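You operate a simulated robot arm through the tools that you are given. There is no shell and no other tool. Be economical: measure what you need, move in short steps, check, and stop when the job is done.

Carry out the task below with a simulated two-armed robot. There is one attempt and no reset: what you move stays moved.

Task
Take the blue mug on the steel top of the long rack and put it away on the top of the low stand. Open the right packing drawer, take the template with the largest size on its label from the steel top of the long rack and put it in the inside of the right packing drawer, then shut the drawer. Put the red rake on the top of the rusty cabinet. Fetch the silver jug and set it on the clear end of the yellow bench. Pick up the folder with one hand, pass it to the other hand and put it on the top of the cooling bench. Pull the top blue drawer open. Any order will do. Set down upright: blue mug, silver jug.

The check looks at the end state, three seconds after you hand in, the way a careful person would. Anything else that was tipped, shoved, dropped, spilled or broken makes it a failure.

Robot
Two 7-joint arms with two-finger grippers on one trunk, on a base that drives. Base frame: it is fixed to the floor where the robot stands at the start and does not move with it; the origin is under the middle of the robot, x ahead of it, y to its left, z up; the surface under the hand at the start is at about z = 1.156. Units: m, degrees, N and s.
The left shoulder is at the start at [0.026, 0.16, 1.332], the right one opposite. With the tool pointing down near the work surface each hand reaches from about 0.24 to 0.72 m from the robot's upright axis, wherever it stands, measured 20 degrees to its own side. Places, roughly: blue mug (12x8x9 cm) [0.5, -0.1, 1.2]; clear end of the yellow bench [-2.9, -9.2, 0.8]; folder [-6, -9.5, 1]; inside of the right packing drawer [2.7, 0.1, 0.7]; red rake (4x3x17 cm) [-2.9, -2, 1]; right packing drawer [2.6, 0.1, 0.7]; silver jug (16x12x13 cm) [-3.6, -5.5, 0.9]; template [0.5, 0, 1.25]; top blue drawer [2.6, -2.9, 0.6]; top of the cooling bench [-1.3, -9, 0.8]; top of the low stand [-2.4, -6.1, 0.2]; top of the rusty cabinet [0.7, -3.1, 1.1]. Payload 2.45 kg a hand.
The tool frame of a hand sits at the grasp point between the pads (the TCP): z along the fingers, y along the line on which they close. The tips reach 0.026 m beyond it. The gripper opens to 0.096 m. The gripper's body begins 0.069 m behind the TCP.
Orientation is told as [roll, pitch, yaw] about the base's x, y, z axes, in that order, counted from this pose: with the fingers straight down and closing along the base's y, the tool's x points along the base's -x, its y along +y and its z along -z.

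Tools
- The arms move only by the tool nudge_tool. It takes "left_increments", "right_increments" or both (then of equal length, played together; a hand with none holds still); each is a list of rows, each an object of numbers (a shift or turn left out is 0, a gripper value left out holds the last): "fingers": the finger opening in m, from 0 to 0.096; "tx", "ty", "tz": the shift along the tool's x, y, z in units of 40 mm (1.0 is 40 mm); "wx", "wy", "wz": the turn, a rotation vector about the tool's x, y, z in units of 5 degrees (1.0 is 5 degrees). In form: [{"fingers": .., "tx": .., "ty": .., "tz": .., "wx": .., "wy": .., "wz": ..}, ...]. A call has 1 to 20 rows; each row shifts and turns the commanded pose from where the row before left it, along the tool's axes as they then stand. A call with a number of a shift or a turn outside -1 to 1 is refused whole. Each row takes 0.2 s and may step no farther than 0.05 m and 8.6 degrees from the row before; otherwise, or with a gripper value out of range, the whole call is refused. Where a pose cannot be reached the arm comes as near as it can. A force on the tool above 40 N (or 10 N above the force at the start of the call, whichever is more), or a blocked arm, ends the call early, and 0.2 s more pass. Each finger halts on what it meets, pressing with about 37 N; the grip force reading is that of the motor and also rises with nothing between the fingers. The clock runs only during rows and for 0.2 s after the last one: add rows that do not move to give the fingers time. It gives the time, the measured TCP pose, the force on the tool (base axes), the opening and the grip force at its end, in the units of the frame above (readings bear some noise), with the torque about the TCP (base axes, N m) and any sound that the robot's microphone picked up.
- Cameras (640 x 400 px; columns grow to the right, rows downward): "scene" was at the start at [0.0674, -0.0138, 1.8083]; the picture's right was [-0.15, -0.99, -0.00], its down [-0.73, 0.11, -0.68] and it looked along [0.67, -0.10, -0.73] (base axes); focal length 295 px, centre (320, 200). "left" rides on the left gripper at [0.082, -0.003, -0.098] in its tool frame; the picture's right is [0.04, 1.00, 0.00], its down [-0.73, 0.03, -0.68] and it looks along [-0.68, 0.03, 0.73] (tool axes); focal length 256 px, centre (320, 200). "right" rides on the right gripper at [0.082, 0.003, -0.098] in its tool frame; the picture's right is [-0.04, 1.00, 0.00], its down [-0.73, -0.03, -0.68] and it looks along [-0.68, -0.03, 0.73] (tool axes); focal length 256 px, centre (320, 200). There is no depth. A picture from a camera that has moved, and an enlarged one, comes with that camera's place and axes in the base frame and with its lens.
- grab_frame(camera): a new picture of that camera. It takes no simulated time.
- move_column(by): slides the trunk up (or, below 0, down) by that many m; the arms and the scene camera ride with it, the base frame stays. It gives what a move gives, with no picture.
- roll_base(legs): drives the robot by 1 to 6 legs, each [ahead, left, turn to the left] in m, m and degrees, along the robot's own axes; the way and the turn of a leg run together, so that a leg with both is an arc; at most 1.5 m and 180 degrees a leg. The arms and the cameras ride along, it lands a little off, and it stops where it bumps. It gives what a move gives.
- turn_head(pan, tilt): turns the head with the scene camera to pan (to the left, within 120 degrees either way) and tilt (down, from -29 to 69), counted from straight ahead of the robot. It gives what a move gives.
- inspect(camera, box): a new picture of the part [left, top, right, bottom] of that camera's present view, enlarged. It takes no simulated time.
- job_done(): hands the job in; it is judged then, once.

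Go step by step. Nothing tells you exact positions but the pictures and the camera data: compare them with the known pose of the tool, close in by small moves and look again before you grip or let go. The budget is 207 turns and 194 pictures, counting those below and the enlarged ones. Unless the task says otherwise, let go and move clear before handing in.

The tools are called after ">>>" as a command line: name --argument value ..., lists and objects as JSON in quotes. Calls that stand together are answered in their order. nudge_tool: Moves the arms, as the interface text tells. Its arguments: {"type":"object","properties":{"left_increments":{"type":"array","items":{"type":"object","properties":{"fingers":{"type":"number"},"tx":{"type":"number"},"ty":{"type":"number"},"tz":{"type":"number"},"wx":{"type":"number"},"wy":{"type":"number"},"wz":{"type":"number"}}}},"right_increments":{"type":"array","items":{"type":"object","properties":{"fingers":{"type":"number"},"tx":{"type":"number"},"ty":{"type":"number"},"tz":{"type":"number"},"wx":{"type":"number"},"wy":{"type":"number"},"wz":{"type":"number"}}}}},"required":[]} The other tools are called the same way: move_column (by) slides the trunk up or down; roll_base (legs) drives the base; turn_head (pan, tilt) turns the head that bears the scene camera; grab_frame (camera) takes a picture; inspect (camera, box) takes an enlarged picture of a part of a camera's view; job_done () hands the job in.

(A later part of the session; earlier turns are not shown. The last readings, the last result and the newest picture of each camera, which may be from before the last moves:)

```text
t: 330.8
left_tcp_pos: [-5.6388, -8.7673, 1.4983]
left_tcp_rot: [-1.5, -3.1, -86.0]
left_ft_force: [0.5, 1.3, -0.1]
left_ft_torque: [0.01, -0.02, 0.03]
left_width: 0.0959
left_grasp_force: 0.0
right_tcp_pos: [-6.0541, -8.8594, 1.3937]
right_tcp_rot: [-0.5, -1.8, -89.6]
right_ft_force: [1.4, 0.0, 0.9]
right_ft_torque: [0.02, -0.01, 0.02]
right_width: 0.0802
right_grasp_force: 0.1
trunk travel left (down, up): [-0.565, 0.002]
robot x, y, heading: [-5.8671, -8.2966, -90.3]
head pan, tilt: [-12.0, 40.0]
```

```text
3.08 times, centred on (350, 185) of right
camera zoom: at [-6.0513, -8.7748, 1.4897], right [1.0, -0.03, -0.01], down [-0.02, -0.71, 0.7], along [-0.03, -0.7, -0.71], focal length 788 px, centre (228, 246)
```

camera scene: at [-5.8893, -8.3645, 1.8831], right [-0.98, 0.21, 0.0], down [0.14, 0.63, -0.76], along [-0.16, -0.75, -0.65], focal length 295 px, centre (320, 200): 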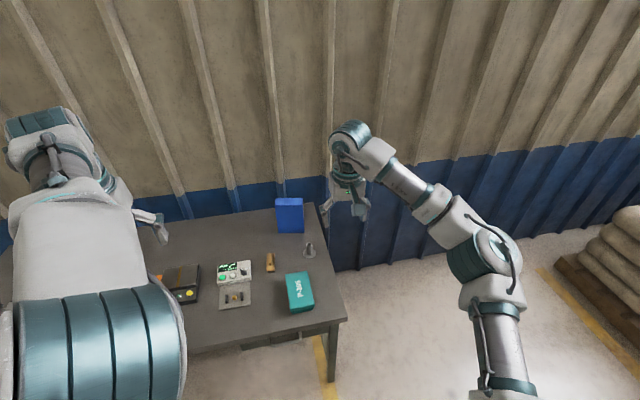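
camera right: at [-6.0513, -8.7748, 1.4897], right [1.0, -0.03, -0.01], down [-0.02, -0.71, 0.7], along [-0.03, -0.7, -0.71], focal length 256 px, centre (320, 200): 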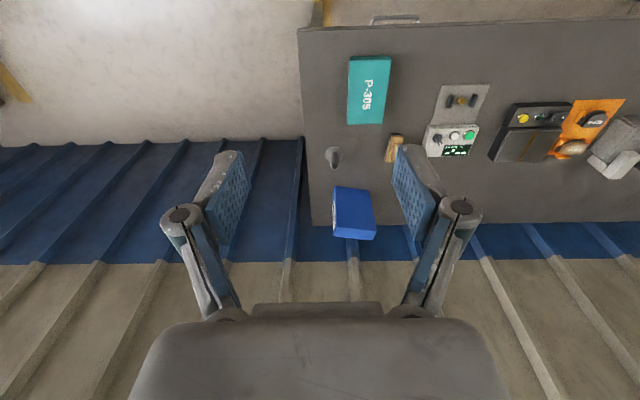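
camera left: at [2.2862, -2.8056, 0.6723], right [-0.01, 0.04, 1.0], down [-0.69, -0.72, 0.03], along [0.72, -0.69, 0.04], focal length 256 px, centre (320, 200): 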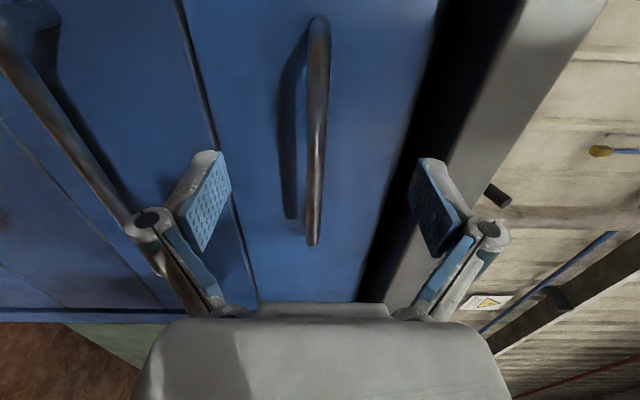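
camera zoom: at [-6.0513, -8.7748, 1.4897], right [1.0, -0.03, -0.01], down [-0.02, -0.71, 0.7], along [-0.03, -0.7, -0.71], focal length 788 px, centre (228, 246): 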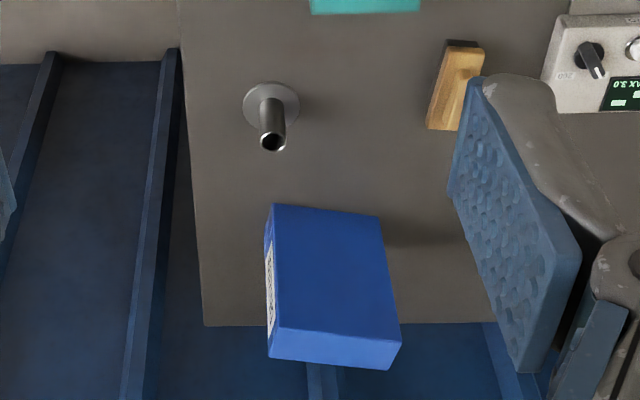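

The folder is an upright blue binder at the desk's west end, about 12×5×17 cm, centre (-5.965, -9.385). It's too deep to reach from the front, so I'll approach diagonally from the desk's west side.

>>> roll_base --legs '[[-0.1, -0.6, 0], [0, 0, 65]]'

>>> turn_head --pan -25 --tilt 40

>>> grab_frame --camera "scene"

```text
t: 337.1
left_tcp_pos: [-5.9316, -8.159, 1.4958]
left_tcp_rot: [-2.8, -3.2, -21.1]
left_ft_force: [-0.6, 0.8, -0.1]
left_ft_torque: [-0.06, -0.02, 0.02]
left_width: 0.0958
left_grasp_force: 0.1
right_tcp_pos: [-6.0262, -8.5765, 1.3988]
right_tcp_rot: [-1.6, -2.0, -24.4]
right_ft_force: [0.3, 0.5, 0.6]
right_ft_torque: [-0.09, -0.05, 0.01]
right_width: 0.08
right_grasp_force: 0.1
trunk travel left (down, up): [-0.565, 0.002]
robot x, y, heading: [-6.4669, -8.1916, -25.0]
head pan, tilt: [-12.0, 40.0]
```

```text
t: 337.8
left_tcp_pos: [-5.953, -8.1933, 1.5029]
left_tcp_rot: [-1.2, -3.5, -21.5]
left_ft_force: [0.0, -0.6, 0.4]
left_ft_torque: [0.05, -0.01, 0.04]
left_width: 0.096
left_grasp_force: 0.1
right_tcp_pos: [-6.0457, -8.6071, 1.3954]
right_tcp_rot: [-0.2, -2.2, -24.6]
right_ft_force: [-0.2, -0.8, 0.5]
right_ft_torque: [0.07, 0.0, -0.02]
right_width: 0.0802
right_grasp_force: 0.1
trunk travel left (down, up): [-0.565, 0.002]
robot x, y, heading: [-6.4638, -8.1928, -25.1]
head pan, tilt: [-25.0, 40.0]
```

```text
82 pictures are left
camera scene: at [-6.4426, -8.2974, 1.8815], right [-0.77, -0.64, -0.02], down [-0.4, 0.51, -0.76], along [0.49, -0.57, -0.65], focal length 295 px, centre (320, 200)
```

scene: 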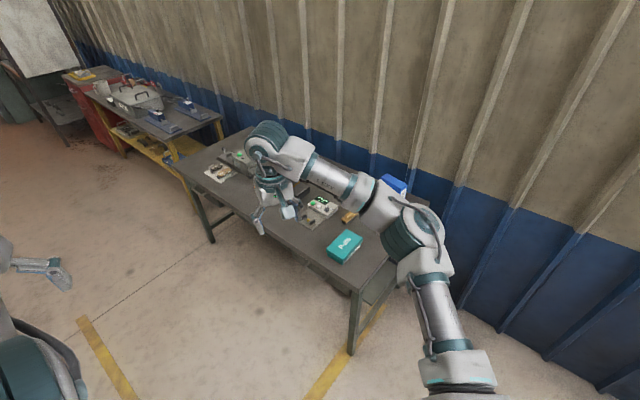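

>>> roll_base --legs '[[0.29, -0.71, 0]]'

>>> move_column --by -0.15

>>> turn_head --pan -10 --tilt 52

>>> nudge_tool --right_increments '[{"wz": -1}, {"wz": -1}, {"wz": -1}, {"wz": -1}, {"wz": -1}]'

>>> grab_frame --camera "scene"

>>> grab_frame --camera "right"

```text
t: 342.0
left_tcp_pos: [-5.9894, -8.9432, 1.5001]
left_tcp_rot: [-1.6, -3.2, -20.6]
left_ft_force: [0.1, -0.5, -0.6]
left_ft_torque: [0.03, 0.04, -0.01]
left_width: 0.096
left_grasp_force: 0.0
right_tcp_pos: [-6.0788, -9.3617, 1.3982]
right_tcp_rot: [-0.7, -2.2, -24.0]
right_ft_force: [-0.5, -1.2, 0.3]
right_ft_torque: [0.08, -0.04, 0.01]
right_width: 0.0797
right_grasp_force: 0.2
trunk travel left (down, up): [-0.565, 0.002]
robot x, y, heading: [-6.5012, -8.9634, -24.5]
head pan, tilt: [-25.0, 40.0]
```

```text
t: 343.7
left_tcp_pos: [-6.0001, -8.9558, 1.3566]
left_tcp_rot: [-0.9, -3.7, -21.2]
left_ft_force: [-0.8, -4.0, 0.7]
left_ft_torque: [0.4, -0.08, 0.01]
left_width: 0.0961
left_grasp_force: 0.0
right_tcp_pos: [-6.0864, -9.3718, 1.2519]
right_tcp_rot: [-0.5, -2.5, -24.3]
right_ft_force: [-0.1, -1.6, 0.7]
right_ft_torque: [0.22, 0.01, -0.01]
right_width: 0.08
right_grasp_force: 0.0
trunk travel left (down, up): [-0.415, 0.152]
robot x, y, heading: [-6.5049, -8.9688, -24.8]
head pan, tilt: [-25.0, 40.0]
```

```text
t: 344.5
left_tcp_pos: [-5.9703, -8.8883, 1.3437]
left_tcp_rot: [-5.3, -3.3, -19.7]
left_ft_force: [0.0, 1.9, 0.5]
left_ft_torque: [-0.16, -0.01, -0.02]
left_width: 0.0962
left_grasp_force: 0.1
right_tcp_pos: [-6.0643, -9.3179, 1.2559]
right_tcp_rot: [-2.7, -2.6, -23.9]
right_ft_force: [0.4, 0.7, 1.6]
right_ft_torque: [-0.04, 0.02, -0.01]
right_width: 0.0799
right_grasp_force: 0.0
trunk travel left (down, up): [-0.415, 0.152]
robot x, y, heading: [-6.5023, -8.9607, -24.8]
head pan, tilt: [-10.0, 52.0]
```

```text
t: 345.9
left_tcp_pos: [-5.9863, -8.9229, 1.3489]
left_tcp_rot: [-2.6, -3.5, -20.8]
left_ft_force: [-0.2, -0.4, -0.7]
left_ft_torque: [0.04, 0.02, 0.01]
left_width: 0.0959
left_grasp_force: 0.0
right_tcp_pos: [-6.0752, -9.3418, 1.256]
right_tcp_rot: [-2.9, -1.3, 1.0]
right_ft_force: [-0.2, 0.5, -0.1]
right_ft_torque: [0.01, -0.02, 0.0]
right_width: 0.0802
right_grasp_force: 0.0
trunk travel left (down, up): [-0.415, 0.152]
robot x, y, heading: [-6.507, -8.9766, -24.4]
head pan, tilt: [-10.0, 52.0]
stopped in row 5 (right hand): the arm was blocked; the commanded pose is now the measured one
```

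```text
81 pictures are left
camera scene: at [-6.4679, -9.0589, 1.7149], right [-0.57, -0.82, -0.03], down [-0.64, 0.47, -0.61], along [0.51, -0.33, -0.79], focal length 295 px, centre (320, 200)
```

scene: 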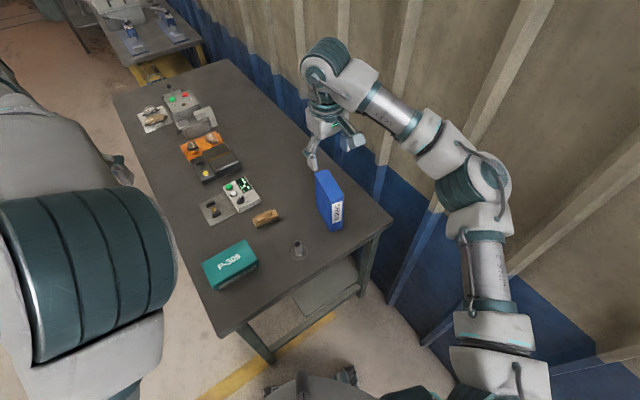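

```text
80 pictures are left
camera right: at [-6.1588, -9.335, 1.3519], right [0.02, 1.0, -0.05], down [0.72, 0.02, 0.7], along [0.7, -0.05, -0.72], focal length 256 px, centre (320, 200)
```

right: 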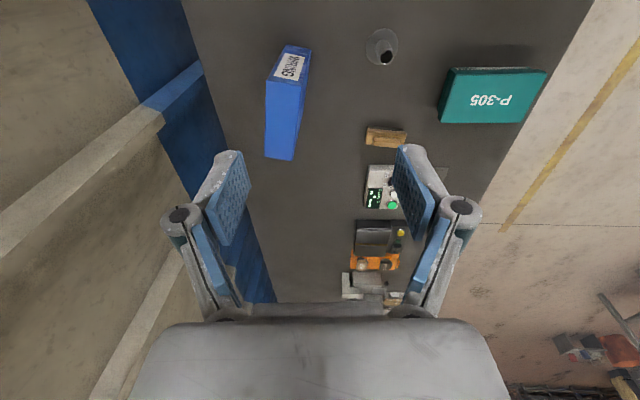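

The arm was blocked at the last turn row and the trunk sways; I wait to settle and look again.

>>> nudge_tool --right_increments '[{}, {}, {}, {}, {}, {}, {}, {}, {}, {}, {}, {}, {}, {}, {}, {}, {}, {}, {}, {}]'

>>> nudge_tool --right_increments '[{}, {}, {}, {}, {}, {}, {}, {}]'

>>> grab_frame --camera "right"

```text
t: 350.3
left_tcp_pos: [-5.9979, -8.9316, 1.3561]
left_tcp_rot: [-4.6, -3.7, -19.6]
left_ft_force: [0.3, -1.5, -0.2]
left_ft_torque: [0.06, 0.0, -0.04]
left_width: 0.0959
left_grasp_force: 0.1
right_tcp_pos: [-6.0927, -9.3647, 1.2555]
right_tcp_rot: [-1.8, -2.3, 0.8]
right_ft_force: [-0.8, -2.4, -0.5]
right_ft_torque: [0.14, -0.01, -0.01]
right_width: 0.0802
right_grasp_force: 0.0
trunk travel left (down, up): [-0.415, 0.152]
robot x, y, heading: [-6.5125, -8.9702, -24.9]
head pan, tilt: [-10.0, 52.0]
stopped in row 20 (right hand): the arm was blocked; the commanded pose is now the measured one
```

```text
t: 352.1
left_tcp_pos: [-5.9859, -8.9068, 1.3498]
left_tcp_rot: [-6.0, -3.4, -19.1]
left_ft_force: [0.7, 0.2, -0.1]
left_ft_torque: [-0.03, 0.01, -0.02]
left_width: 0.0962
left_grasp_force: 0.0
right_tcp_pos: [-6.0809, -9.3412, 1.2587]
right_tcp_rot: [-2.6, -1.8, 1.1]
right_ft_force: [0.3, 0.1, 0.1]
right_ft_torque: [0.0, 0.01, -0.02]
right_width: 0.0802
right_grasp_force: 0.2
trunk travel left (down, up): [-0.415, 0.152]
robot x, y, heading: [-6.5062, -8.9671, -24.6]
head pan, tilt: [-10.0, 52.0]
```

```text
79 pictures are left
camera right: at [-6.1656, -9.3352, 1.3541], right [0.02, 1.0, -0.05], down [0.71, 0.02, 0.7], along [0.7, -0.05, -0.71], focal length 256 px, centre (320, 200)
```

right: 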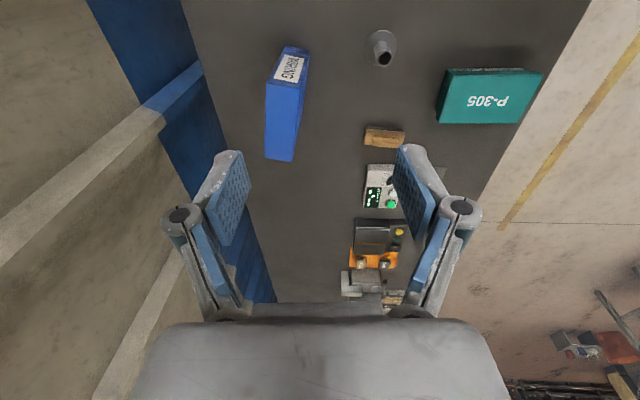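

The right elbow is touching the wall. I shift the base 10 cm away from it and will reach further with a forward-tilted hand.

>>> roll_base --legs '[[0.0, 0.11, 0]]'

>>> nudge_tool --right_increments '[{}, {}, {}, {}, {}, {}, {}, {}, {}, {}, {}, {}, {}, {}, {}]'

>>> nudge_tool --right_increments '[{}, {}, {}, {}, {}, {}, {}]'

>>> grab_frame --camera "right"

>>> grab_frame --camera "scene"

```text
t: 353.7
left_tcp_pos: [-5.9371, -8.764, 1.3397]
left_tcp_rot: [-11.4, -2.0, -15.4]
left_ft_force: [-1.4, 3.4, -6.1]
left_ft_torque: [-0.41, -0.06, 0.05]
left_width: 0.0959
left_grasp_force: 0.2
right_tcp_pos: [-6.0318, -9.2156, 1.2616]
right_tcp_rot: [-4.4, -2.2, 3.3]
right_ft_force: [1.8, 3.5, -2.6]
right_ft_torque: [-0.32, 0.19, -0.01]
right_width: 0.0801
right_grasp_force: 0.1
trunk travel left (down, up): [-0.415, 0.152]
robot x, y, heading: [-6.4583, -8.876, -23.7]
head pan, tilt: [-10.0, 52.0]
stopped in leg 1: the robot was blocked; the commanded pose is now the measured one
```

```text
t: 357.1
left_tcp_pos: [-5.9359, -8.7216, 1.3466]
left_tcp_rot: [-12.5, -3.0, -15.5]
left_ft_force: [1.1, -1.5, -0.5]
left_ft_torque: [0.12, 0.02, 0.0]
left_width: 0.0959
left_grasp_force: 0.0
right_tcp_pos: [-6.0335, -9.1701, 1.272]
right_tcp_rot: [-5.2, -2.4, 3.6]
right_ft_force: [-1.8, -0.4, -2.4]
right_ft_torque: [0.0, -0.2, 0.01]
right_width: 0.08
right_grasp_force: 0.2
trunk travel left (down, up): [-0.415, 0.152]
robot x, y, heading: [-6.4529, -8.8538, -23.9]
head pan, tilt: [-10.0, 52.0]
stopped in row 15 (right hand): the arm was blocked; the commanded pose is now the measured one
```

```text
t: 358.7
left_tcp_pos: [-5.9433, -8.7485, 1.3524]
left_tcp_rot: [-11.1, -3.0, -15.1]
left_ft_force: [-0.4, -0.7, -0.1]
left_ft_torque: [0.08, 0.02, 0.01]
left_width: 0.0958
left_grasp_force: 0.0
right_tcp_pos: [-6.0346, -9.1998, 1.27]
right_tcp_rot: [-4.1, -2.9, 3.8]
right_ft_force: [-0.5, -1.1, 0.6]
right_ft_torque: [0.02, -0.02, 0.01]
right_width: 0.08
right_grasp_force: 0.1
trunk travel left (down, up): [-0.415, 0.152]
robot x, y, heading: [-6.4473, -8.8571, -23.8]
head pan, tilt: [-10.0, 52.0]
```

```text
78 pictures are left
camera right: at [-6.1215, -9.1949, 1.3638], right [-0.02, 1.0, -0.07], down [0.7, 0.06, 0.71], along [0.72, -0.03, -0.7], focal length 256 px, centre (320, 200)
```

right: 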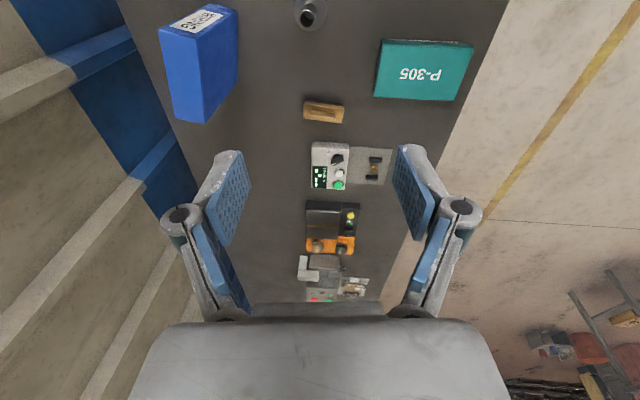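

```text
77 pictures are left
camera scene: at [-6.4015, -8.9289, 1.7149], right [-0.55, -0.83, -0.02], down [-0.66, 0.45, -0.61], along [0.51, -0.32, -0.79], focal length 295 px, centre (320, 200)
```

scene: 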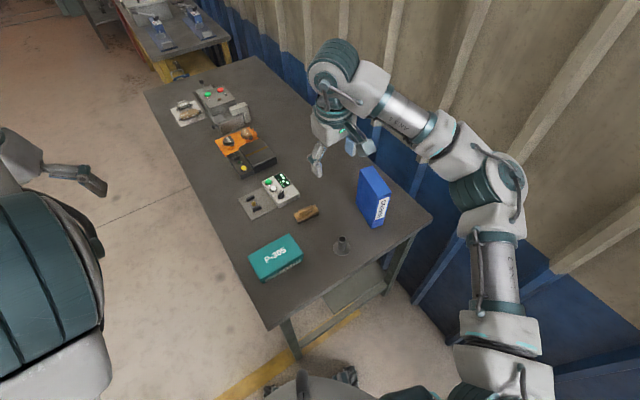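

The base seems to have met the desk corner. I back off to a freer spot west of the desk and face east, where the elbow clears the wall.

>>> roll_base --legs '[[-0.15, -0.02, 0], [0, 0, 24]]'

>>> nudge_tool --right_increments '[{"wz": 0.9}, {"wz": 0.9}, {"wz": 0.9}, {"wz": 0.9}, {"wz": 0.9}, {"wz": 0.9}, {}, {}, {}, {}]'

>>> turn_head --pan -20 --tilt 48

>>> grab_frame --camera "scene"

```text
t: 361.4
left_tcp_pos: [-6.1724, -8.5925, 1.3672]
left_tcp_rot: [-8.3, -3.6, 8.4]
left_ft_force: [0.3, -1.9, 0.4]
left_ft_torque: [0.12, 0.13, -0.05]
left_width: 0.096
left_grasp_force: 0.0
right_tcp_pos: [-6.0737, -9.037, 1.259]
right_tcp_rot: [-1.3, -3.9, 27.4]
right_ft_force: [0.5, -3.0, -0.4]
right_ft_torque: [0.22, 0.13, 0.0]
right_width: 0.0797
right_grasp_force: 0.0
trunk travel left (down, up): [-0.415, 0.152]
robot x, y, heading: [-6.5945, -8.8273, 0.5]
head pan, tilt: [-10.0, 52.0]
```

```text
t: 363.8
left_tcp_pos: [-6.1936, -8.4768, 1.3463]
left_tcp_rot: [-13.2, -3.3, 9.3]
left_ft_force: [-0.6, 1.8, -0.7]
left_ft_torque: [-0.2, -0.08, 0.04]
left_width: 0.096
left_grasp_force: 0.1
right_tcp_pos: [-6.0882, -8.9271, 1.2794]
right_tcp_rot: [-4.5, -4.7, 1.2]
right_ft_force: [0.2, 2.3, 0.1]
right_ft_torque: [-0.15, -0.07, -0.01]
right_width: 0.0797
right_grasp_force: 0.1
trunk travel left (down, up): [-0.415, 0.152]
robot x, y, heading: [-6.5982, -8.8329, 0.8]
head pan, tilt: [-10.0, 52.0]
stopped in row 10 (right hand): the arm was blocked; the commanded pose is now the measured one
```

```text
t: 364.5
left_tcp_pos: [-6.1895, -8.5641, 1.3608]
left_tcp_rot: [-9.5, -3.3, 9.1]
left_ft_force: [-1.3, 0.8, 0.2]
left_ft_torque: [-0.02, -0.08, 0.03]
left_width: 0.0961
left_grasp_force: 0.2
right_tcp_pos: [-6.0824, -9.0124, 1.2651]
right_tcp_rot: [-1.0, -4.2, 0.7]
right_ft_force: [1.7, 1.3, 0.4]
right_ft_torque: [-0.04, 0.19, -0.02]
right_width: 0.0798
right_grasp_force: 0.1
trunk travel left (down, up): [-0.415, 0.152]
robot x, y, heading: [-6.6005, -8.8455, 1.4]
head pan, tilt: [-20.0, 48.0]
```

```text
76 pictures are left
camera scene: at [-6.5223, -8.9421, 1.7173], right [-0.32, -0.95, -0.04], down [-0.71, 0.27, -0.65], along [0.63, -0.18, -0.76], focal length 295 px, centre (320, 200)
```

scene: 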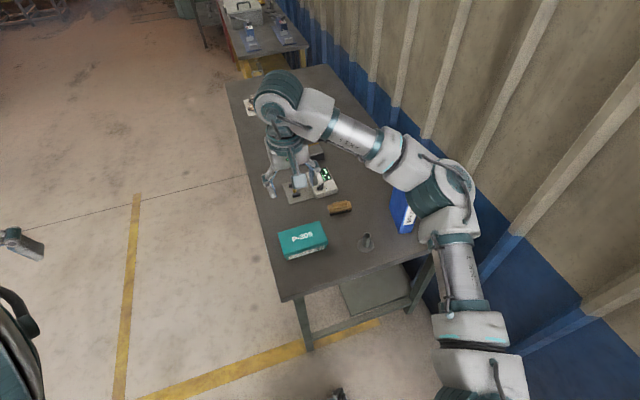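

The robot rocks noticeably; I let it die down before doing anything else.

>>> nudge_tool --left_increments '[{}, {}, {}, {}, {}, {}, {}, {}, {}, {}, {}, {}, {}, {}, {}, {}, {}, {}, {}, {}]'

>>> nudge_tool --left_increments '[{}, {}, {}, {}, {}, {}, {}, {}, {}, {}, {}, {}, {}, {}, {}, {}, {}, {}, {}, {}]'

>>> nudge_tool --left_increments '[{}, {}, {}]'

```text
t: 368.9
left_tcp_pos: [-6.1916, -8.4878, 1.3509]
left_tcp_rot: [-12.5, -3.2, 9.2]
left_ft_force: [-1.0, -0.4, -0.5]
left_ft_torque: [-0.02, -0.06, 0.03]
left_width: 0.0959
left_grasp_force: 0.1
right_tcp_pos: [-6.0896, -8.939, 1.2768]
right_tcp_rot: [-3.6, -4.6, 0.8]
right_ft_force: [-0.2, -0.8, -0.7]
right_ft_torque: [0.03, -0.04, -0.02]
right_width: 0.0799
right_grasp_force: 0.2
trunk travel left (down, up): [-0.415, 0.152]
robot x, y, heading: [-6.5999, -8.8211, 0.9]
head pan, tilt: [-20.0, 48.0]
stopped in row 20 (left hand): the arm was blocked; the commanded pose is now the measured one
```

```text
t: 373.3
left_tcp_pos: [-6.1968, -8.494, 1.3519]
left_tcp_rot: [-12.4, -3.4, 9.3]
left_ft_force: [0.4, 0.6, 0.3]
left_ft_torque: [-0.05, -0.04, 0.02]
left_width: 0.0961
left_grasp_force: 0.0
right_tcp_pos: [-6.0914, -8.9459, 1.2792]
right_tcp_rot: [-3.7, -4.8, 1.0]
right_ft_force: [-0.7, 1.1, 0.3]
right_ft_torque: [-0.09, -0.05, 0.01]
right_width: 0.0801
right_grasp_force: 0.1
trunk travel left (down, up): [-0.415, 0.152]
robot x, y, heading: [-6.5944, -8.8362, 1.4]
head pan, tilt: [-20.0, 48.0]
stopped in row 20 (left hand): the arm was blocked; the commanded pose is now the measured one
```

```text
t: 374.3
left_tcp_pos: [-6.2049, -8.4581, 1.3433]
left_tcp_rot: [-14.1, -3.4, 9.5]
left_ft_force: [-0.4, 1.3, -2.0]
left_ft_torque: [-0.18, -0.06, 0.02]
left_width: 0.096
left_grasp_force: 0.0
right_tcp_pos: [-6.0968, -8.9106, 1.2846]
right_tcp_rot: [-5.5, -5.1, 1.3]
right_ft_force: [-0.8, 2.0, 0.3]
right_ft_torque: [-0.17, -0.09, -0.04]
right_width: 0.0801
right_grasp_force: 0.1
trunk travel left (down, up): [-0.415, 0.152]
robot x, y, heading: [-6.5973, -8.8391, 1.4]
head pan, tilt: [-20.0, 48.0]
stopped in row 3 (left hand): the arm was blocked; the commanded pose is now the measured one
```

Something about the left arm is pressing ("blocked" even at rest). I look at it.

>>> turn_head --pan 45 --tilt 55

>>> grab_frame --camera "scene"

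>>> turn_head --pan -60 --tilt 60

>>> grab_frame --camera "scene"

```text
t: 375.6
left_tcp_pos: [-6.2059, -8.5088, 1.3564]
left_tcp_rot: [-12.1, -4.0, 9.1]
left_ft_force: [-0.9, -0.2, 0.6]
left_ft_torque: [-0.06, -0.05, -0.01]
left_width: 0.096
left_grasp_force: 0.1
right_tcp_pos: [-6.0984, -8.9619, 1.2811]
right_tcp_rot: [-3.6, -5.1, 0.9]
right_ft_force: [0.8, 0.0, 0.9]
right_ft_torque: [0.02, 0.04, 0.0]
right_width: 0.08
right_grasp_force: 0.1
trunk travel left (down, up): [-0.415, 0.152]
robot x, y, heading: [-6.6001, -8.8452, 1.6]
head pan, tilt: [45.0, 55.0]
```

```text
75 pictures are left
camera scene: at [-6.5568, -8.7722, 1.7118], right [0.72, -0.69, 0.01], down [-0.57, -0.6, -0.56], along [0.4, 0.4, -0.83], focal length 295 px, centre (320, 200)
```

scene: 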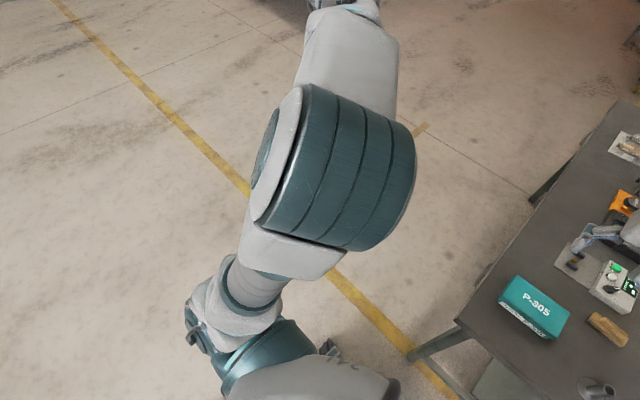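

```text
t: 377.5
left_tcp_pos: [-6.1998, -8.4641, 1.3426]
left_tcp_rot: [-13.8, -3.4, 9.0]
left_ft_force: [1.3, -0.2, -2.2]
left_ft_torque: [0.01, 0.05, -0.01]
left_width: 0.0956
left_grasp_force: 0.0
right_tcp_pos: [-6.0969, -8.9181, 1.28]
right_tcp_rot: [-5.3, -4.7, 0.7]
right_ft_force: [-0.9, 0.4, -1.7]
right_ft_torque: [0.08, -0.02, 0.0]
right_width: 0.0799
right_grasp_force: 0.1
trunk travel left (down, up): [-0.415, 0.152]
robot x, y, heading: [-6.6007, -8.8365, 0.6]
head pan, tilt: [-60.0, 60.0]
```

```text
74 pictures are left
camera scene: at [-6.5681, -8.8268, 1.7061], right [-0.86, -0.51, 0.03], down [-0.45, 0.72, -0.53], along [0.25, -0.46, -0.85], focal length 295 px, centre (320, 200)
```

scene: 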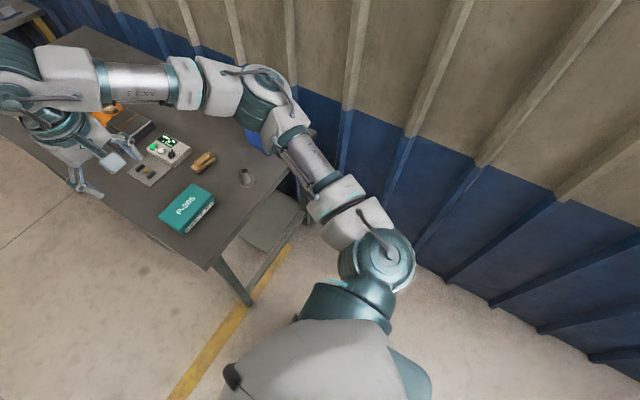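

The left elbow is folded up tight beside the head. I extend the left arm into a natural pose.

>>> nudge_tool --left_increments '[{"tx": -0.5, "ty": -0.5, "tz": 0.6, "wx": -0.4}, {"tx": -0.5, "ty": -0.5, "tz": 0.6, "wx": -0.4}, {"tx": -0.5, "ty": -0.5, "tz": 0.6, "wx": -0.4}, {"tx": -0.5, "ty": -0.5, "tz": 0.6, "wx": -0.4}, {"tx": -0.5, "ty": -0.5, "tz": 0.6, "wx": -0.4}, {"tx": -0.5, "ty": -0.5, "tz": 0.6, "wx": -0.4}]'

>>> nudge_tool --left_increments '[{}, {}, {}, {}, {}]'

>>> nudge_tool --left_increments '[{}, {}, {}, {}, {}]'

>>> turn_head --pan 30 --tilt 55

>>> grab_frame --camera "scene"

```text
t: 379.1
left_tcp_pos: [-6.0607, -8.568, 1.2303]
left_tcp_rot: [-2.3, -3.7, 9.5]
left_ft_force: [-2.1, 0.9, 0.2]
left_ft_torque: [-0.13, -0.08, 0.0]
left_width: 0.0957
left_grasp_force: 0.1
left hand out of reach, approached as far as the arm can: row 6
right_tcp_pos: [-6.1057, -8.9091, 1.2869]
right_tcp_rot: [-5.9, -5.3, 1.1]
right_ft_force: [-1.5, 0.6, 0.4]
right_ft_torque: [-0.12, -0.09, 0.02]
right_width: 0.0799
right_grasp_force: 0.1
trunk travel left (down, up): [-0.415, 0.152]
robot x, y, heading: [-6.6035, -8.847, 1.6]
head pan, tilt: [-60.0, 60.0]
stopped in row 6 (left hand): the arm was blocked; the commanded pose is now the measured one
```

```text
t: 380.5
left_tcp_pos: [-6.0658, -8.6176, 1.2457]
left_tcp_rot: [-0.5, -4.4, 10.2]
left_ft_force: [0.9, -1.0, 0.1]
left_ft_torque: [0.06, -0.02, -0.01]
left_width: 0.0962
left_grasp_force: 0.1
right_tcp_pos: [-6.1123, -8.9711, 1.2863]
right_tcp_rot: [-3.4, -5.3, 0.5]
right_ft_force: [0.2, -1.6, 1.5]
right_ft_torque: [0.13, 0.04, -0.01]
right_width: 0.0801
right_grasp_force: 0.1
trunk travel left (down, up): [-0.415, 0.152]
robot x, y, heading: [-6.6014, -8.8476, 1.4]
head pan, tilt: [-60.0, 60.0]
stopped in row 5 (left hand): the arm was blocked; the commanded pose is now the measured one
```

```text
t: 381.9
left_tcp_pos: [-6.0721, -8.5742, 1.2348]
left_tcp_rot: [-2.0, -4.1, 9.2]
left_ft_force: [-0.7, 1.4, 0.7]
left_ft_torque: [-0.14, -0.08, -0.01]
left_width: 0.096
left_grasp_force: 0.1
right_tcp_pos: [-6.1156, -8.9113, 1.29]
right_tcp_rot: [-5.5, -5.8, 1.0]
right_ft_force: [-0.7, 1.2, -0.2]
right_ft_torque: [-0.11, -0.08, 0.02]
right_width: 0.0799
right_grasp_force: 0.1
trunk travel left (down, up): [-0.415, 0.152]
robot x, y, heading: [-6.6051, -8.8487, 1.5]
head pan, tilt: [-60.0, 60.0]
stopped in row 5 (left hand): the arm was blocked; the commanded pose is now the measured one
```

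```text
t: 383.5
left_tcp_pos: [-6.0671, -8.6418, 1.2441]
left_tcp_rot: [0.8, -4.5, 8.6]
left_ft_force: [0.3, -1.4, 0.0]
left_ft_torque: [0.18, 0.09, -0.02]
left_width: 0.096
left_grasp_force: 0.0
right_tcp_pos: [-6.1122, -8.9818, 1.2846]
right_tcp_rot: [-2.9, -5.4, 0.4]
right_ft_force: [0.5, -1.9, 0.4]
right_ft_torque: [0.13, 0.12, 0.01]
right_width: 0.0799
right_grasp_force: 0.2
trunk travel left (down, up): [-0.415, 0.152]
robot x, y, heading: [-6.6045, -8.8594, 1.5]
head pan, tilt: [30.0, 55.0]
```

```text
73 pictures are left
camera scene: at [-6.544, -8.8878, 1.7125], right [0.52, -0.85, -0.04], down [-0.7, -0.4, -0.59], along [0.48, 0.33, -0.81], focal length 295 px, centre (320, 200)
```

scene: 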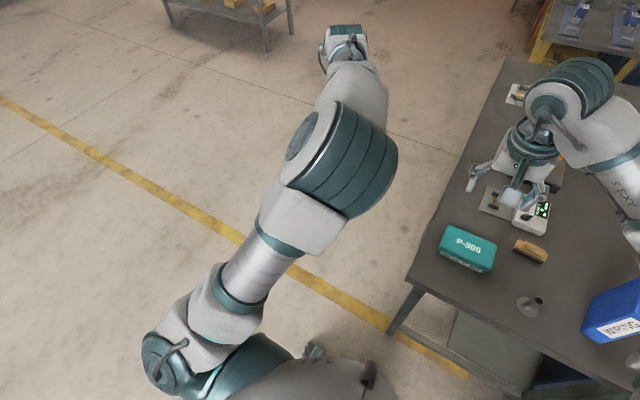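

It still rocks; I drive back from the desk and lower the trunk to see if it calms.

>>> roll_base --legs '[[-0.35, 0.15, -1.5]]'

>>> move_column --by -0.15

>>> nudge_tool --left_increments '[{}, {}, {}, {}, {}, {}]'

>>> nudge_tool --left_increments '[{}, {}, {}, {}]'

>>> nudge_tool --left_increments '[{}, {}, {}]'

```text
t: 385.9
left_tcp_pos: [-6.4097, -8.4373, 1.2302]
left_tcp_rot: [-2.3, -3.8, 7.4]
left_ft_force: [-1.5, -3.3, -1.5]
left_ft_torque: [0.28, -0.12, 0.04]
left_width: 0.0959
left_grasp_force: 0.0
right_tcp_pos: [-6.4654, -8.7719, 1.2879]
right_tcp_rot: [-6.0, -5.4, -0.7]
right_ft_force: [-1.4, 0.7, -0.9]
right_ft_torque: [-0.11, -0.02, 0.02]
right_width: 0.0803
right_grasp_force: 0.0
trunk travel left (down, up): [-0.415, 0.152]
robot x, y, heading: [-6.9568, -8.696, -0.2]
head pan, tilt: [30.0, 55.0]
```

```text
t: 387.7
left_tcp_pos: [-6.3991, -8.4386, 1.0357]
left_tcp_rot: [-1.7, 1.3, 8.0]
left_ft_force: [-1.0, 3.1, 1.6]
left_ft_torque: [-0.28, -0.07, 0.0]
left_width: 0.096
left_grasp_force: 0.1
right_tcp_pos: [-6.4726, -8.7779, 1.1421]
right_tcp_rot: [-5.7, -5.8, -0.5]
right_ft_force: [-0.6, 0.7, -0.1]
right_ft_torque: [-0.14, -0.1, 0.03]
right_width: 0.0799
right_grasp_force: 0.1
trunk travel left (down, up): [-0.265, 0.302]
robot x, y, heading: [-6.9525, -8.6907, -0.2]
head pan, tilt: [30.0, 55.0]
```

```text
t: 389.1
left_tcp_pos: [-6.3996, -8.4951, 1.0439]
left_tcp_rot: [1.4, 1.1, 7.0]
left_ft_force: [0.8, -1.0, -0.9]
left_ft_torque: [0.0, -0.01, -0.01]
left_width: 0.0961
left_grasp_force: 0.0
right_tcp_pos: [-6.4731, -8.8323, 1.1372]
right_tcp_rot: [-3.5, -5.6, -1.0]
right_ft_force: [1.0, -0.5, 0.2]
right_ft_torque: [0.05, 0.06, 0.0]
right_width: 0.0799
right_grasp_force: 0.1
trunk travel left (down, up): [-0.265, 0.302]
robot x, y, heading: [-6.9515, -8.6993, -0.2]
head pan, tilt: [30.0, 55.0]
```

```text
t: 390.1
left_tcp_pos: [-6.4003, -8.4616, 1.0389]
left_tcp_rot: [-0.1, 1.3, 7.3]
left_ft_force: [-0.2, 1.4, 0.4]
left_ft_torque: [-0.1, 0.01, 0.0]
left_width: 0.096
left_grasp_force: 0.1
right_tcp_pos: [-6.4726, -8.798, 1.1396]
right_tcp_rot: [-4.9, -5.6, -0.7]
right_ft_force: [0.2, 0.6, -0.3]
right_ft_torque: [-0.07, -0.04, 0.02]
right_width: 0.0798
right_grasp_force: 0.0
trunk travel left (down, up): [-0.265, 0.302]
robot x, y, heading: [-6.9517, -8.6947, -0.2]
head pan, tilt: [30.0, 55.0]
```

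```text
t: 390.9
left_tcp_pos: [-6.3998, -8.4837, 1.0418]
left_tcp_rot: [0.7, 1.1, 7.1]
left_ft_force: [0.4, 0.4, -0.1]
left_ft_torque: [0.0, 0.0, 0.0]
left_width: 0.096
left_grasp_force: 0.1
right_tcp_pos: [-6.4728, -8.819, 1.1381]
right_tcp_rot: [-3.9, -5.6, -0.9]
right_ft_force: [1.1, 0.8, 0.7]
right_ft_torque: [-0.02, 0.05, 0.0]
right_width: 0.08
right_grasp_force: 0.1
trunk travel left (down, up): [-0.265, 0.302]
robot x, y, heading: [-6.9573, -8.7009, -0.1]
head pan, tilt: [30.0, 55.0]
```

It's calming now that I'm clear. I level the right hand, lift the left, and look at the desk.

>>> nudge_tool --right_increments '[{"wx": -0.45, "wy": 0.55}, {"wx": -0.45, "wy": 0.55}, {}, {}, {}, {}, {}, {}, {}, {}, {}, {}, {}, {}]'

>>> turn_head --pan -20 --tilt 32

>>> nudge_tool --right_increments '[{}, {}, {}, {}]'

>>> grab_frame --camera "scene"

```text
t: 393.9
left_tcp_pos: [-6.3996, -8.4571, 1.0406]
left_tcp_rot: [-0.8, 1.2, 8.0]
left_ft_force: [0.6, 1.4, 0.1]
left_ft_torque: [-0.11, -0.03, 0.03]
left_width: 0.096
left_grasp_force: 0.1
right_tcp_pos: [-6.4724, -8.7996, 1.1403]
right_tcp_rot: [-0.3, -0.2, -0.9]
right_ft_force: [0.7, 0.7, -0.6]
right_ft_torque: [-0.01, 0.0, 0.03]
right_width: 0.0801
right_grasp_force: 0.0
trunk travel left (down, up): [-0.265, 0.302]
robot x, y, heading: [-6.9529, -8.6944, -0.0]
head pan, tilt: [30.0, 55.0]
```

```text
t: 395.0
left_tcp_pos: [-6.3999, -8.5048, 1.0484]
left_tcp_rot: [1.6, 0.8, 7.0]
left_ft_force: [0.3, -1.6, 0.1]
left_ft_torque: [0.12, -0.02, -0.01]
left_width: 0.096
left_grasp_force: 0.1
right_tcp_pos: [-6.4709, -8.8444, 1.1357]
right_tcp_rot: [1.5, -0.1, -1.2]
right_ft_force: [-0.6, -0.6, -0.1]
right_ft_torque: [0.01, 0.01, -0.03]
right_width: 0.0803
right_grasp_force: 0.1
trunk travel left (down, up): [-0.265, 0.302]
robot x, y, heading: [-6.9562, -8.705, -0.4]
head pan, tilt: [-20.0, 32.0]
```

```text
t: 396.0
left_tcp_pos: [-6.3996, -8.4947, 1.0449]
left_tcp_rot: [1.4, 0.9, 6.8]
left_ft_force: [0.3, -0.3, -1.0]
left_ft_torque: [0.05, 0.01, -0.01]
left_width: 0.0962
left_grasp_force: 0.0
right_tcp_pos: [-6.4717, -8.8332, 1.1366]
right_tcp_rot: [1.1, 0.0, -1.1]
right_ft_force: [-0.2, -0.1, 0.1]
right_ft_torque: [0.05, 0.05, -0.01]
right_width: 0.08
right_grasp_force: 0.2
trunk travel left (down, up): [-0.265, 0.302]
robot x, y, heading: [-6.9558, -8.7037, -0.1]
head pan, tilt: [-20.0, 32.0]
```

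```text
72 pictures are left
camera scene: at [-6.814, -8.7612, 1.5938], right [-0.35, -0.94, -0.02], down [-0.5, 0.2, -0.84], along [0.79, -0.29, -0.54], focal length 295 px, centre (320, 200)
```

scene: 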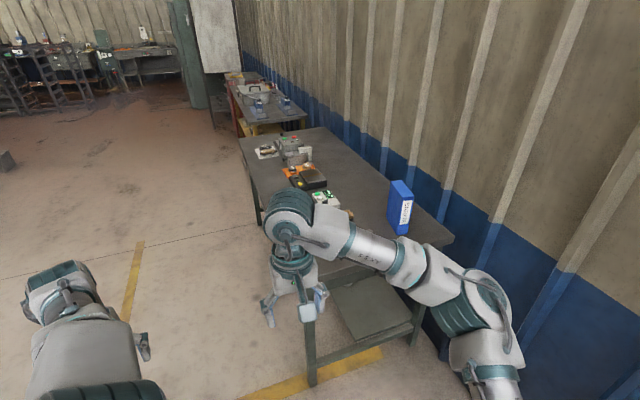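

Folder still upright. I drive to a reachable spot, tilt the right hand 25° forward, and wait for the sway to fade.

>>> roll_base --legs '[[0.335, -0.23, 0]]'

>>> nudge_tool --right_increments '[{"wy": -0.9}, {"wy": -0.9}, {"wy": -0.9}, {"wy": -0.9}, {"wy": -0.9}, {"wy": -0.5}, {}, {}, {}, {}, {}, {}, {}, {}, {}, {}, {}, {}, {}, {}]'

>>> nudge_tool --right_increments '[{}, {}, {}, {}, {}, {}, {}, {}, {}, {}, {}, {}, {}, {}, {}, {}, {}, {}, {}]'

>>> grab_frame --camera "right"

```text
t: 398.6
left_tcp_pos: [-6.069, -8.7329, 1.0471]
left_tcp_rot: [1.0, 0.8, 6.8]
left_ft_force: [0.1, -2.1, 0.5]
left_ft_torque: [0.13, 0.03, 0.0]
left_width: 0.096
left_grasp_force: 0.0
right_tcp_pos: [-6.142, -9.0688, 1.1366]
right_tcp_rot: [1.1, 0.0, -1.5]
right_ft_force: [0.8, 0.6, 0.7]
right_ft_torque: [-0.02, 0.04, 0.01]
right_width: 0.08
right_grasp_force: 0.0
trunk travel left (down, up): [-0.265, 0.302]
robot x, y, heading: [-6.6251, -8.9385, -0.5]
head pan, tilt: [-20.0, 32.0]
```

```text
t: 402.8
left_tcp_pos: [-6.0735, -8.7164, 1.0467]
left_tcp_rot: [0.1, 0.7, 7.1]
left_ft_force: [-0.7, 0.1, 0.6]
left_ft_torque: [0.01, 0.02, 0.01]
left_width: 0.0958
left_grasp_force: 0.0
right_tcp_pos: [-6.1459, -9.0537, 1.1414]
right_tcp_rot: [0.4, -25.3, -1.6]
right_ft_force: [0.3, 1.3, -0.5]
right_ft_torque: [-0.02, 0.01, 0.01]
right_width: 0.08
right_grasp_force: 0.0
trunk travel left (down, up): [-0.265, 0.302]
robot x, y, heading: [-6.6244, -8.9329, -0.8]
head pan, tilt: [-20.0, 32.0]
```

```text
t: 406.8
left_tcp_pos: [-6.0712, -8.7186, 1.047]
left_tcp_rot: [0.2, 0.7, 6.9]
left_ft_force: [0.1, -0.8, 0.4]
left_ft_torque: [0.01, -0.02, -0.02]
left_width: 0.0961
left_grasp_force: 0.1
right_tcp_pos: [-6.1459, -9.0569, 1.1405]
right_tcp_rot: [0.6, -25.4, -1.6]
right_ft_force: [-0.5, 0.1, 0.7]
right_ft_torque: [-0.01, -0.03, 0.02]
right_width: 0.0802
right_grasp_force: 0.2
trunk travel left (down, up): [-0.265, 0.302]
robot x, y, heading: [-6.6248, -8.934, -0.9]
head pan, tilt: [-20.0, 32.0]
```

```text
71 pictures are left
camera right: at [-6.2618, -9.0508, 1.1949], right [0.06, 1.0, 0.03], down [0.37, -0.05, 0.93], along [0.93, -0.05, -0.37], focal length 256 px, centre (320, 200)
```

right: 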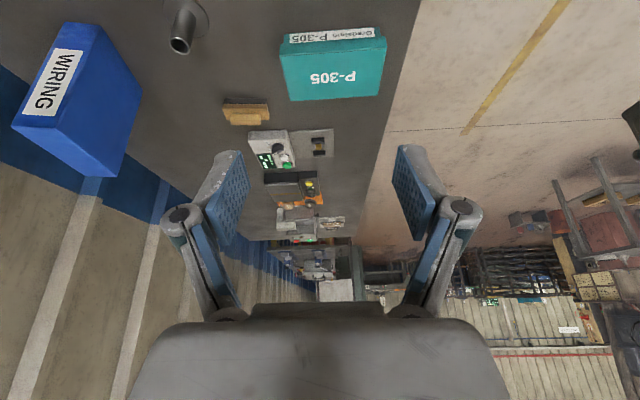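

>>> inspect --camera "right" --box '[0, 0, 220, 200]'

```text
2.00 times, centred on (110, 100) of right
camera zoom: at [-6.2618, -9.0508, 1.1949], right [0.06, 1.0, 0.03], down [0.37, -0.05, 0.93], along [0.93, -0.05, -0.37], focal length 512 px, centre (740, 400)
```

zoom: 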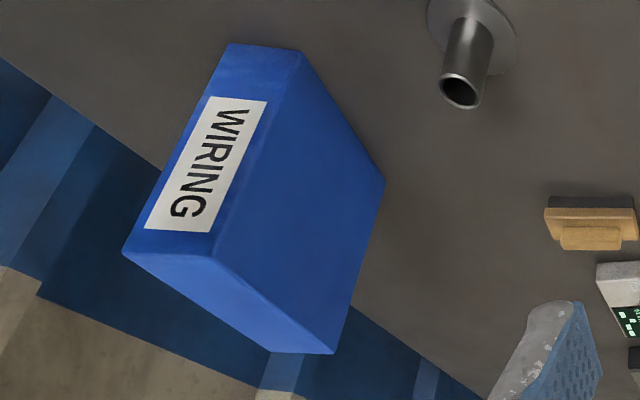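

>>> nudge_tool --right_increments '[{"tx": -0.34, "ty": -0.94, "tz": 0.16}, {"tx": -0.34, "ty": -0.94, "tz": 0.16}, {"tx": -0.34, "ty": -0.94, "tz": 0.16}, {"tx": -0.34, "ty": -0.94, "tz": 0.16}, {"tx": -0.34, "ty": -0.94, "tz": 0.16}, {"tx": -0.34, "ty": -0.94, "tz": 0.16}, {"tx": -0.34, "ty": -0.94, "tz": 0.16}, {"tx": -0.34, "ty": -0.94, "tz": 0.16}, {}, {}, {}, {}, {}, {}, {}, {}]'

>>> inspect --camera "right" --box '[200, 0, 420, 200]'

>>> grab_frame --camera "scene"

```text
t: 410.1
left_tcp_pos: [-6.0718, -8.7195, 1.0474]
left_tcp_rot: [0.2, 0.7, 6.8]
left_ft_force: [0.1, 0.3, -0.1]
left_ft_torque: [0.01, -0.03, -0.05]
left_width: 0.096
left_grasp_force: 0.1
right_tcp_pos: [-6.0334, -9.3598, 1.1376]
right_tcp_rot: [0.5, -25.3, -1.6]
right_ft_force: [-0.3, 0.2, 0.5]
right_ft_torque: [-0.01, -0.05, 0.03]
right_width: 0.0801
right_grasp_force: 0.0
trunk travel left (down, up): [-0.265, 0.302]
robot x, y, heading: [-6.622, -8.9338, -0.7]
head pan, tilt: [-20.0, 32.0]
```

```text
2.00 times, centred on (310, 100) of right
camera zoom: at [-6.1492, -9.3548, 1.1928], right [0.06, 1.0, 0.03], down [0.37, -0.05, 0.93], along [0.93, -0.05, -0.37], focal length 512 px, centre (340, 400)
```

zoom: 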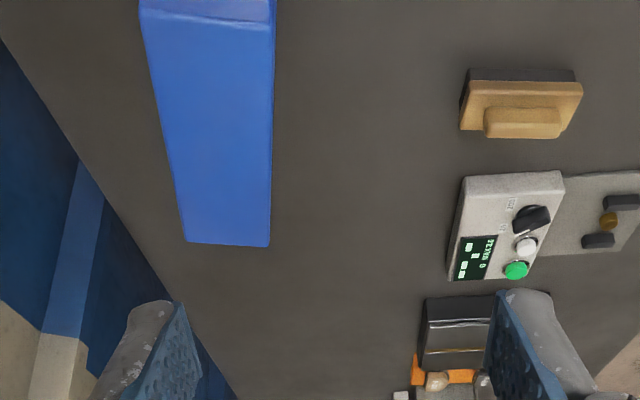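

```text
68 pictures are left
camera scene: at [-6.484, -8.9699, 1.5946], right [-0.35, -0.94, 0.0], down [-0.5, 0.19, -0.85], along [0.79, -0.3, -0.53], focal length 295 px, centre (320, 200)
```

scene: 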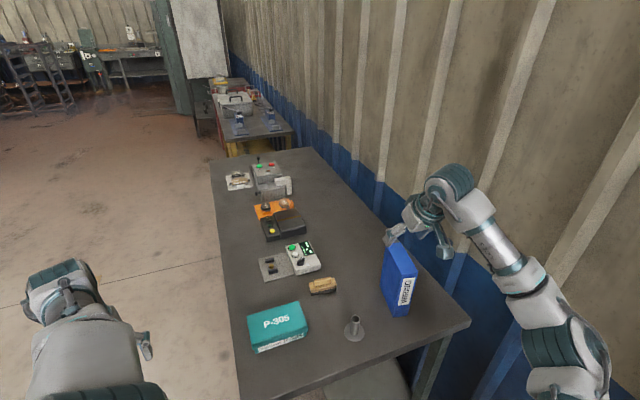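

Triangulated: folder top at z ≈ 0.987, centre (-5.96, -9.42), yaw about -12°. I move over it and align the yaw.

>>> nudge_tool --right_increments '[{"fingers": 0.092, "tx": -0.3, "ty": -0.48, "tz": 0.6}, {"tx": -0.3, "ty": -0.48, "tz": 0.6}, {"tx": -0.3, "ty": -0.48, "tz": 0.6}, {"wx": 0.31, "wz": 0.66}, {"wx": 0.31, "wz": 0.66}, {"wx": 0.31, "wz": 0.66}, {}, {}]'

>>> grab_frame --camera "right"

>>> inspect --camera "scene" --box '[340, 150, 500, 330]'

```text
t: 411.9
left_tcp_pos: [-6.072, -8.7203, 1.0475]
left_tcp_rot: [0.3, 0.7, 6.8]
left_ft_force: [1.1, -0.2, -0.2]
left_ft_torque: [-0.01, -0.01, 0.03]
left_width: 0.0959
left_grasp_force: 0.0
right_tcp_pos: [-5.9713, -9.4188, 1.0881]
right_tcp_rot: [0.6, -25.2, -12.6]
right_ft_force: [0.0, -0.3, -0.8]
right_ft_torque: [0.01, 0.0, -0.01]
right_width: 0.0921
right_grasp_force: 0.0
right hand out of reach, approached as far as the arm can: row 3
trunk travel left (down, up): [-0.265, 0.302]
robot x, y, heading: [-6.6238, -8.9312, -0.6]
head pan, tilt: [-20.0, 32.0]
```

```text
67 pictures are left
camera right: at [-6.0834, -9.3917, 1.1427], right [0.25, 0.97, 0.03], down [0.36, -0.12, 0.93], along [0.9, -0.22, -0.38], focal length 256 px, centre (320, 200)
```

right: 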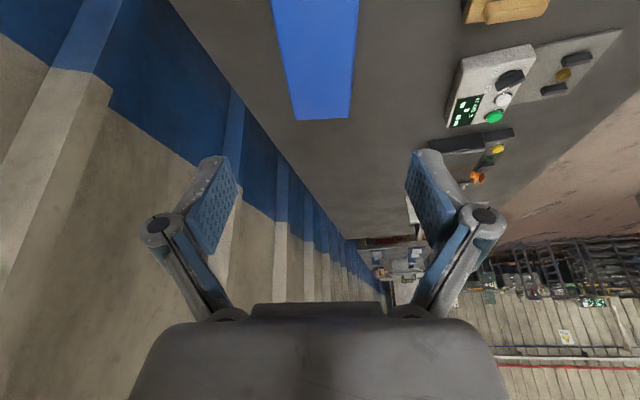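

```text
2.22 times, centred on (420, 240) of scene
camera zoom: at [-6.4836, -8.97, 1.5946], right [-0.35, -0.94, 0.0], down [-0.5, 0.19, -0.85], along [0.79, -0.3, -0.53], focal length 655 px, centre (98, 111)
```

zoom: 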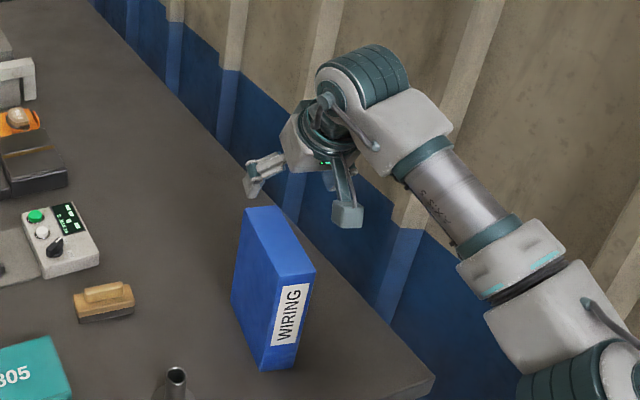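

Aligned with the folder. I descend vertically and grip it.

>>> nudge_tool --right_increments '[{"tx": 0.33, "tz": 0.71}, {"tx": 0.33, "tz": 0.71}, {"tx": 0.33, "tz": 0.71}, {"tx": 0.33, "tz": 0.71}, {}, {}]'

>>> grab_frame --camera "right"

>>> inspect --camera "scene" --box '[340, 150, 500, 330]'

```text
t: 413.4
left_tcp_pos: [-6.0724, -8.7193, 1.0463]
left_tcp_rot: [0.3, 0.7, 6.8]
left_ft_force: [0.2, -0.4, -0.3]
left_ft_torque: [0.03, -0.01, 0.0]
left_width: 0.0962
left_grasp_force: 0.0
right_tcp_pos: [-5.9698, -9.4178, 0.962]
right_tcp_rot: [0.6, -25.2, -12.7]
right_ft_force: [0.0, -1.2, 0.1]
right_ft_torque: [-0.03, 0.02, -0.01]
right_width: 0.0922
right_grasp_force: 0.1
trunk travel left (down, up): [-0.265, 0.302]
robot x, y, heading: [-6.6237, -8.9333, -0.3]
head pan, tilt: [-20.0, 32.0]
```

```text
65 pictures are left
camera right: at [-6.0825, -9.3907, 1.0174], right [0.25, 0.97, 0.03], down [0.36, -0.12, 0.93], along [0.9, -0.22, -0.38], focal length 256 px, centre (320, 200)
```

right: 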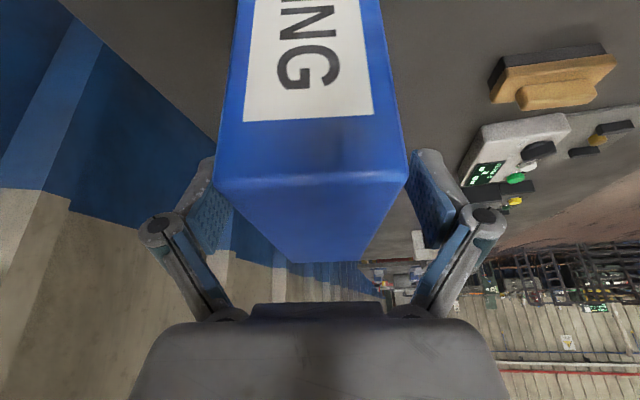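

```text
2.22 times, centred on (420, 240) of scene
camera zoom: at [-6.4838, -8.9702, 1.5946], right [-0.35, -0.94, 0.0], down [-0.5, 0.19, -0.85], along [0.79, -0.3, -0.53], focal length 655 px, centre (98, 111)
```

zoom: 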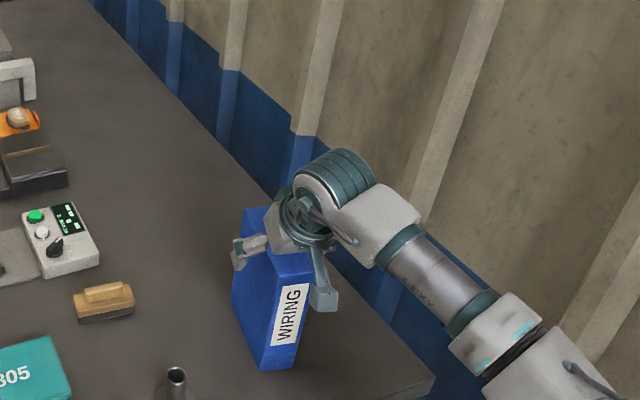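

>>> nudge_tool --right_increments '[{"ty": -0.08}, {"fingers": 0.02}, {"fingers": 0.02}, {"fingers": 0.02}, {"fingers": 0.02}, {"tx": -0.2, "tz": -0.45}, {"tx": -0.2, "tz": -0.45}, {"tx": -0.3, "tz": -0.7}, {"tx": -0.3, "tz": -0.7}, {"tx": -0.3, "tz": -0.7}, {}]'

>>> grab_frame --camera "scene"

```text
t: 415.8
left_tcp_pos: [-6.0718, -8.7199, 1.0459]
left_tcp_rot: [0.3, 0.8, 6.7]
left_ft_force: [-0.6, 0.1, -0.6]
left_ft_torque: [0.02, -0.02, -0.01]
left_width: 0.0961
left_grasp_force: 0.1
right_tcp_pos: [-5.9738, -9.4206, 1.0928]
right_tcp_rot: [0.6, -25.2, -12.6]
right_ft_force: [-0.3, 0.3, -3.9]
right_ft_torque: [0.01, 0.01, 0.02]
right_width: 0.0495
right_grasp_force: 36.8
trunk travel left (down, up): [-0.265, 0.302]
robot x, y, heading: [-6.628, -8.9358, -0.7]
head pan, tilt: [-20.0, 32.0]
```

```text
63 pictures are left
camera scene: at [-6.4827, -8.9704, 1.5944], right [-0.35, -0.94, 0.0], down [-0.5, 0.19, -0.84], along [0.79, -0.3, -0.54], focal length 295 px, centre (320, 200)
```

scene: 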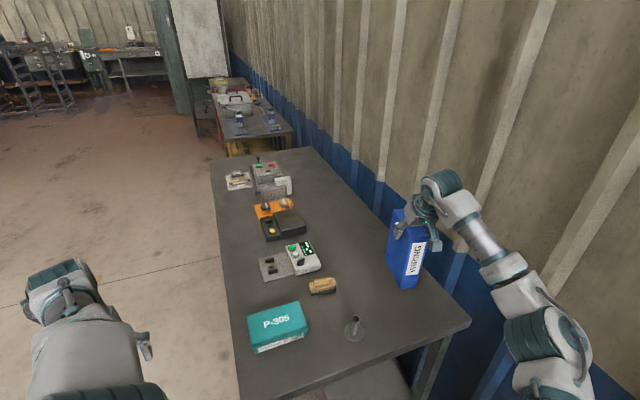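

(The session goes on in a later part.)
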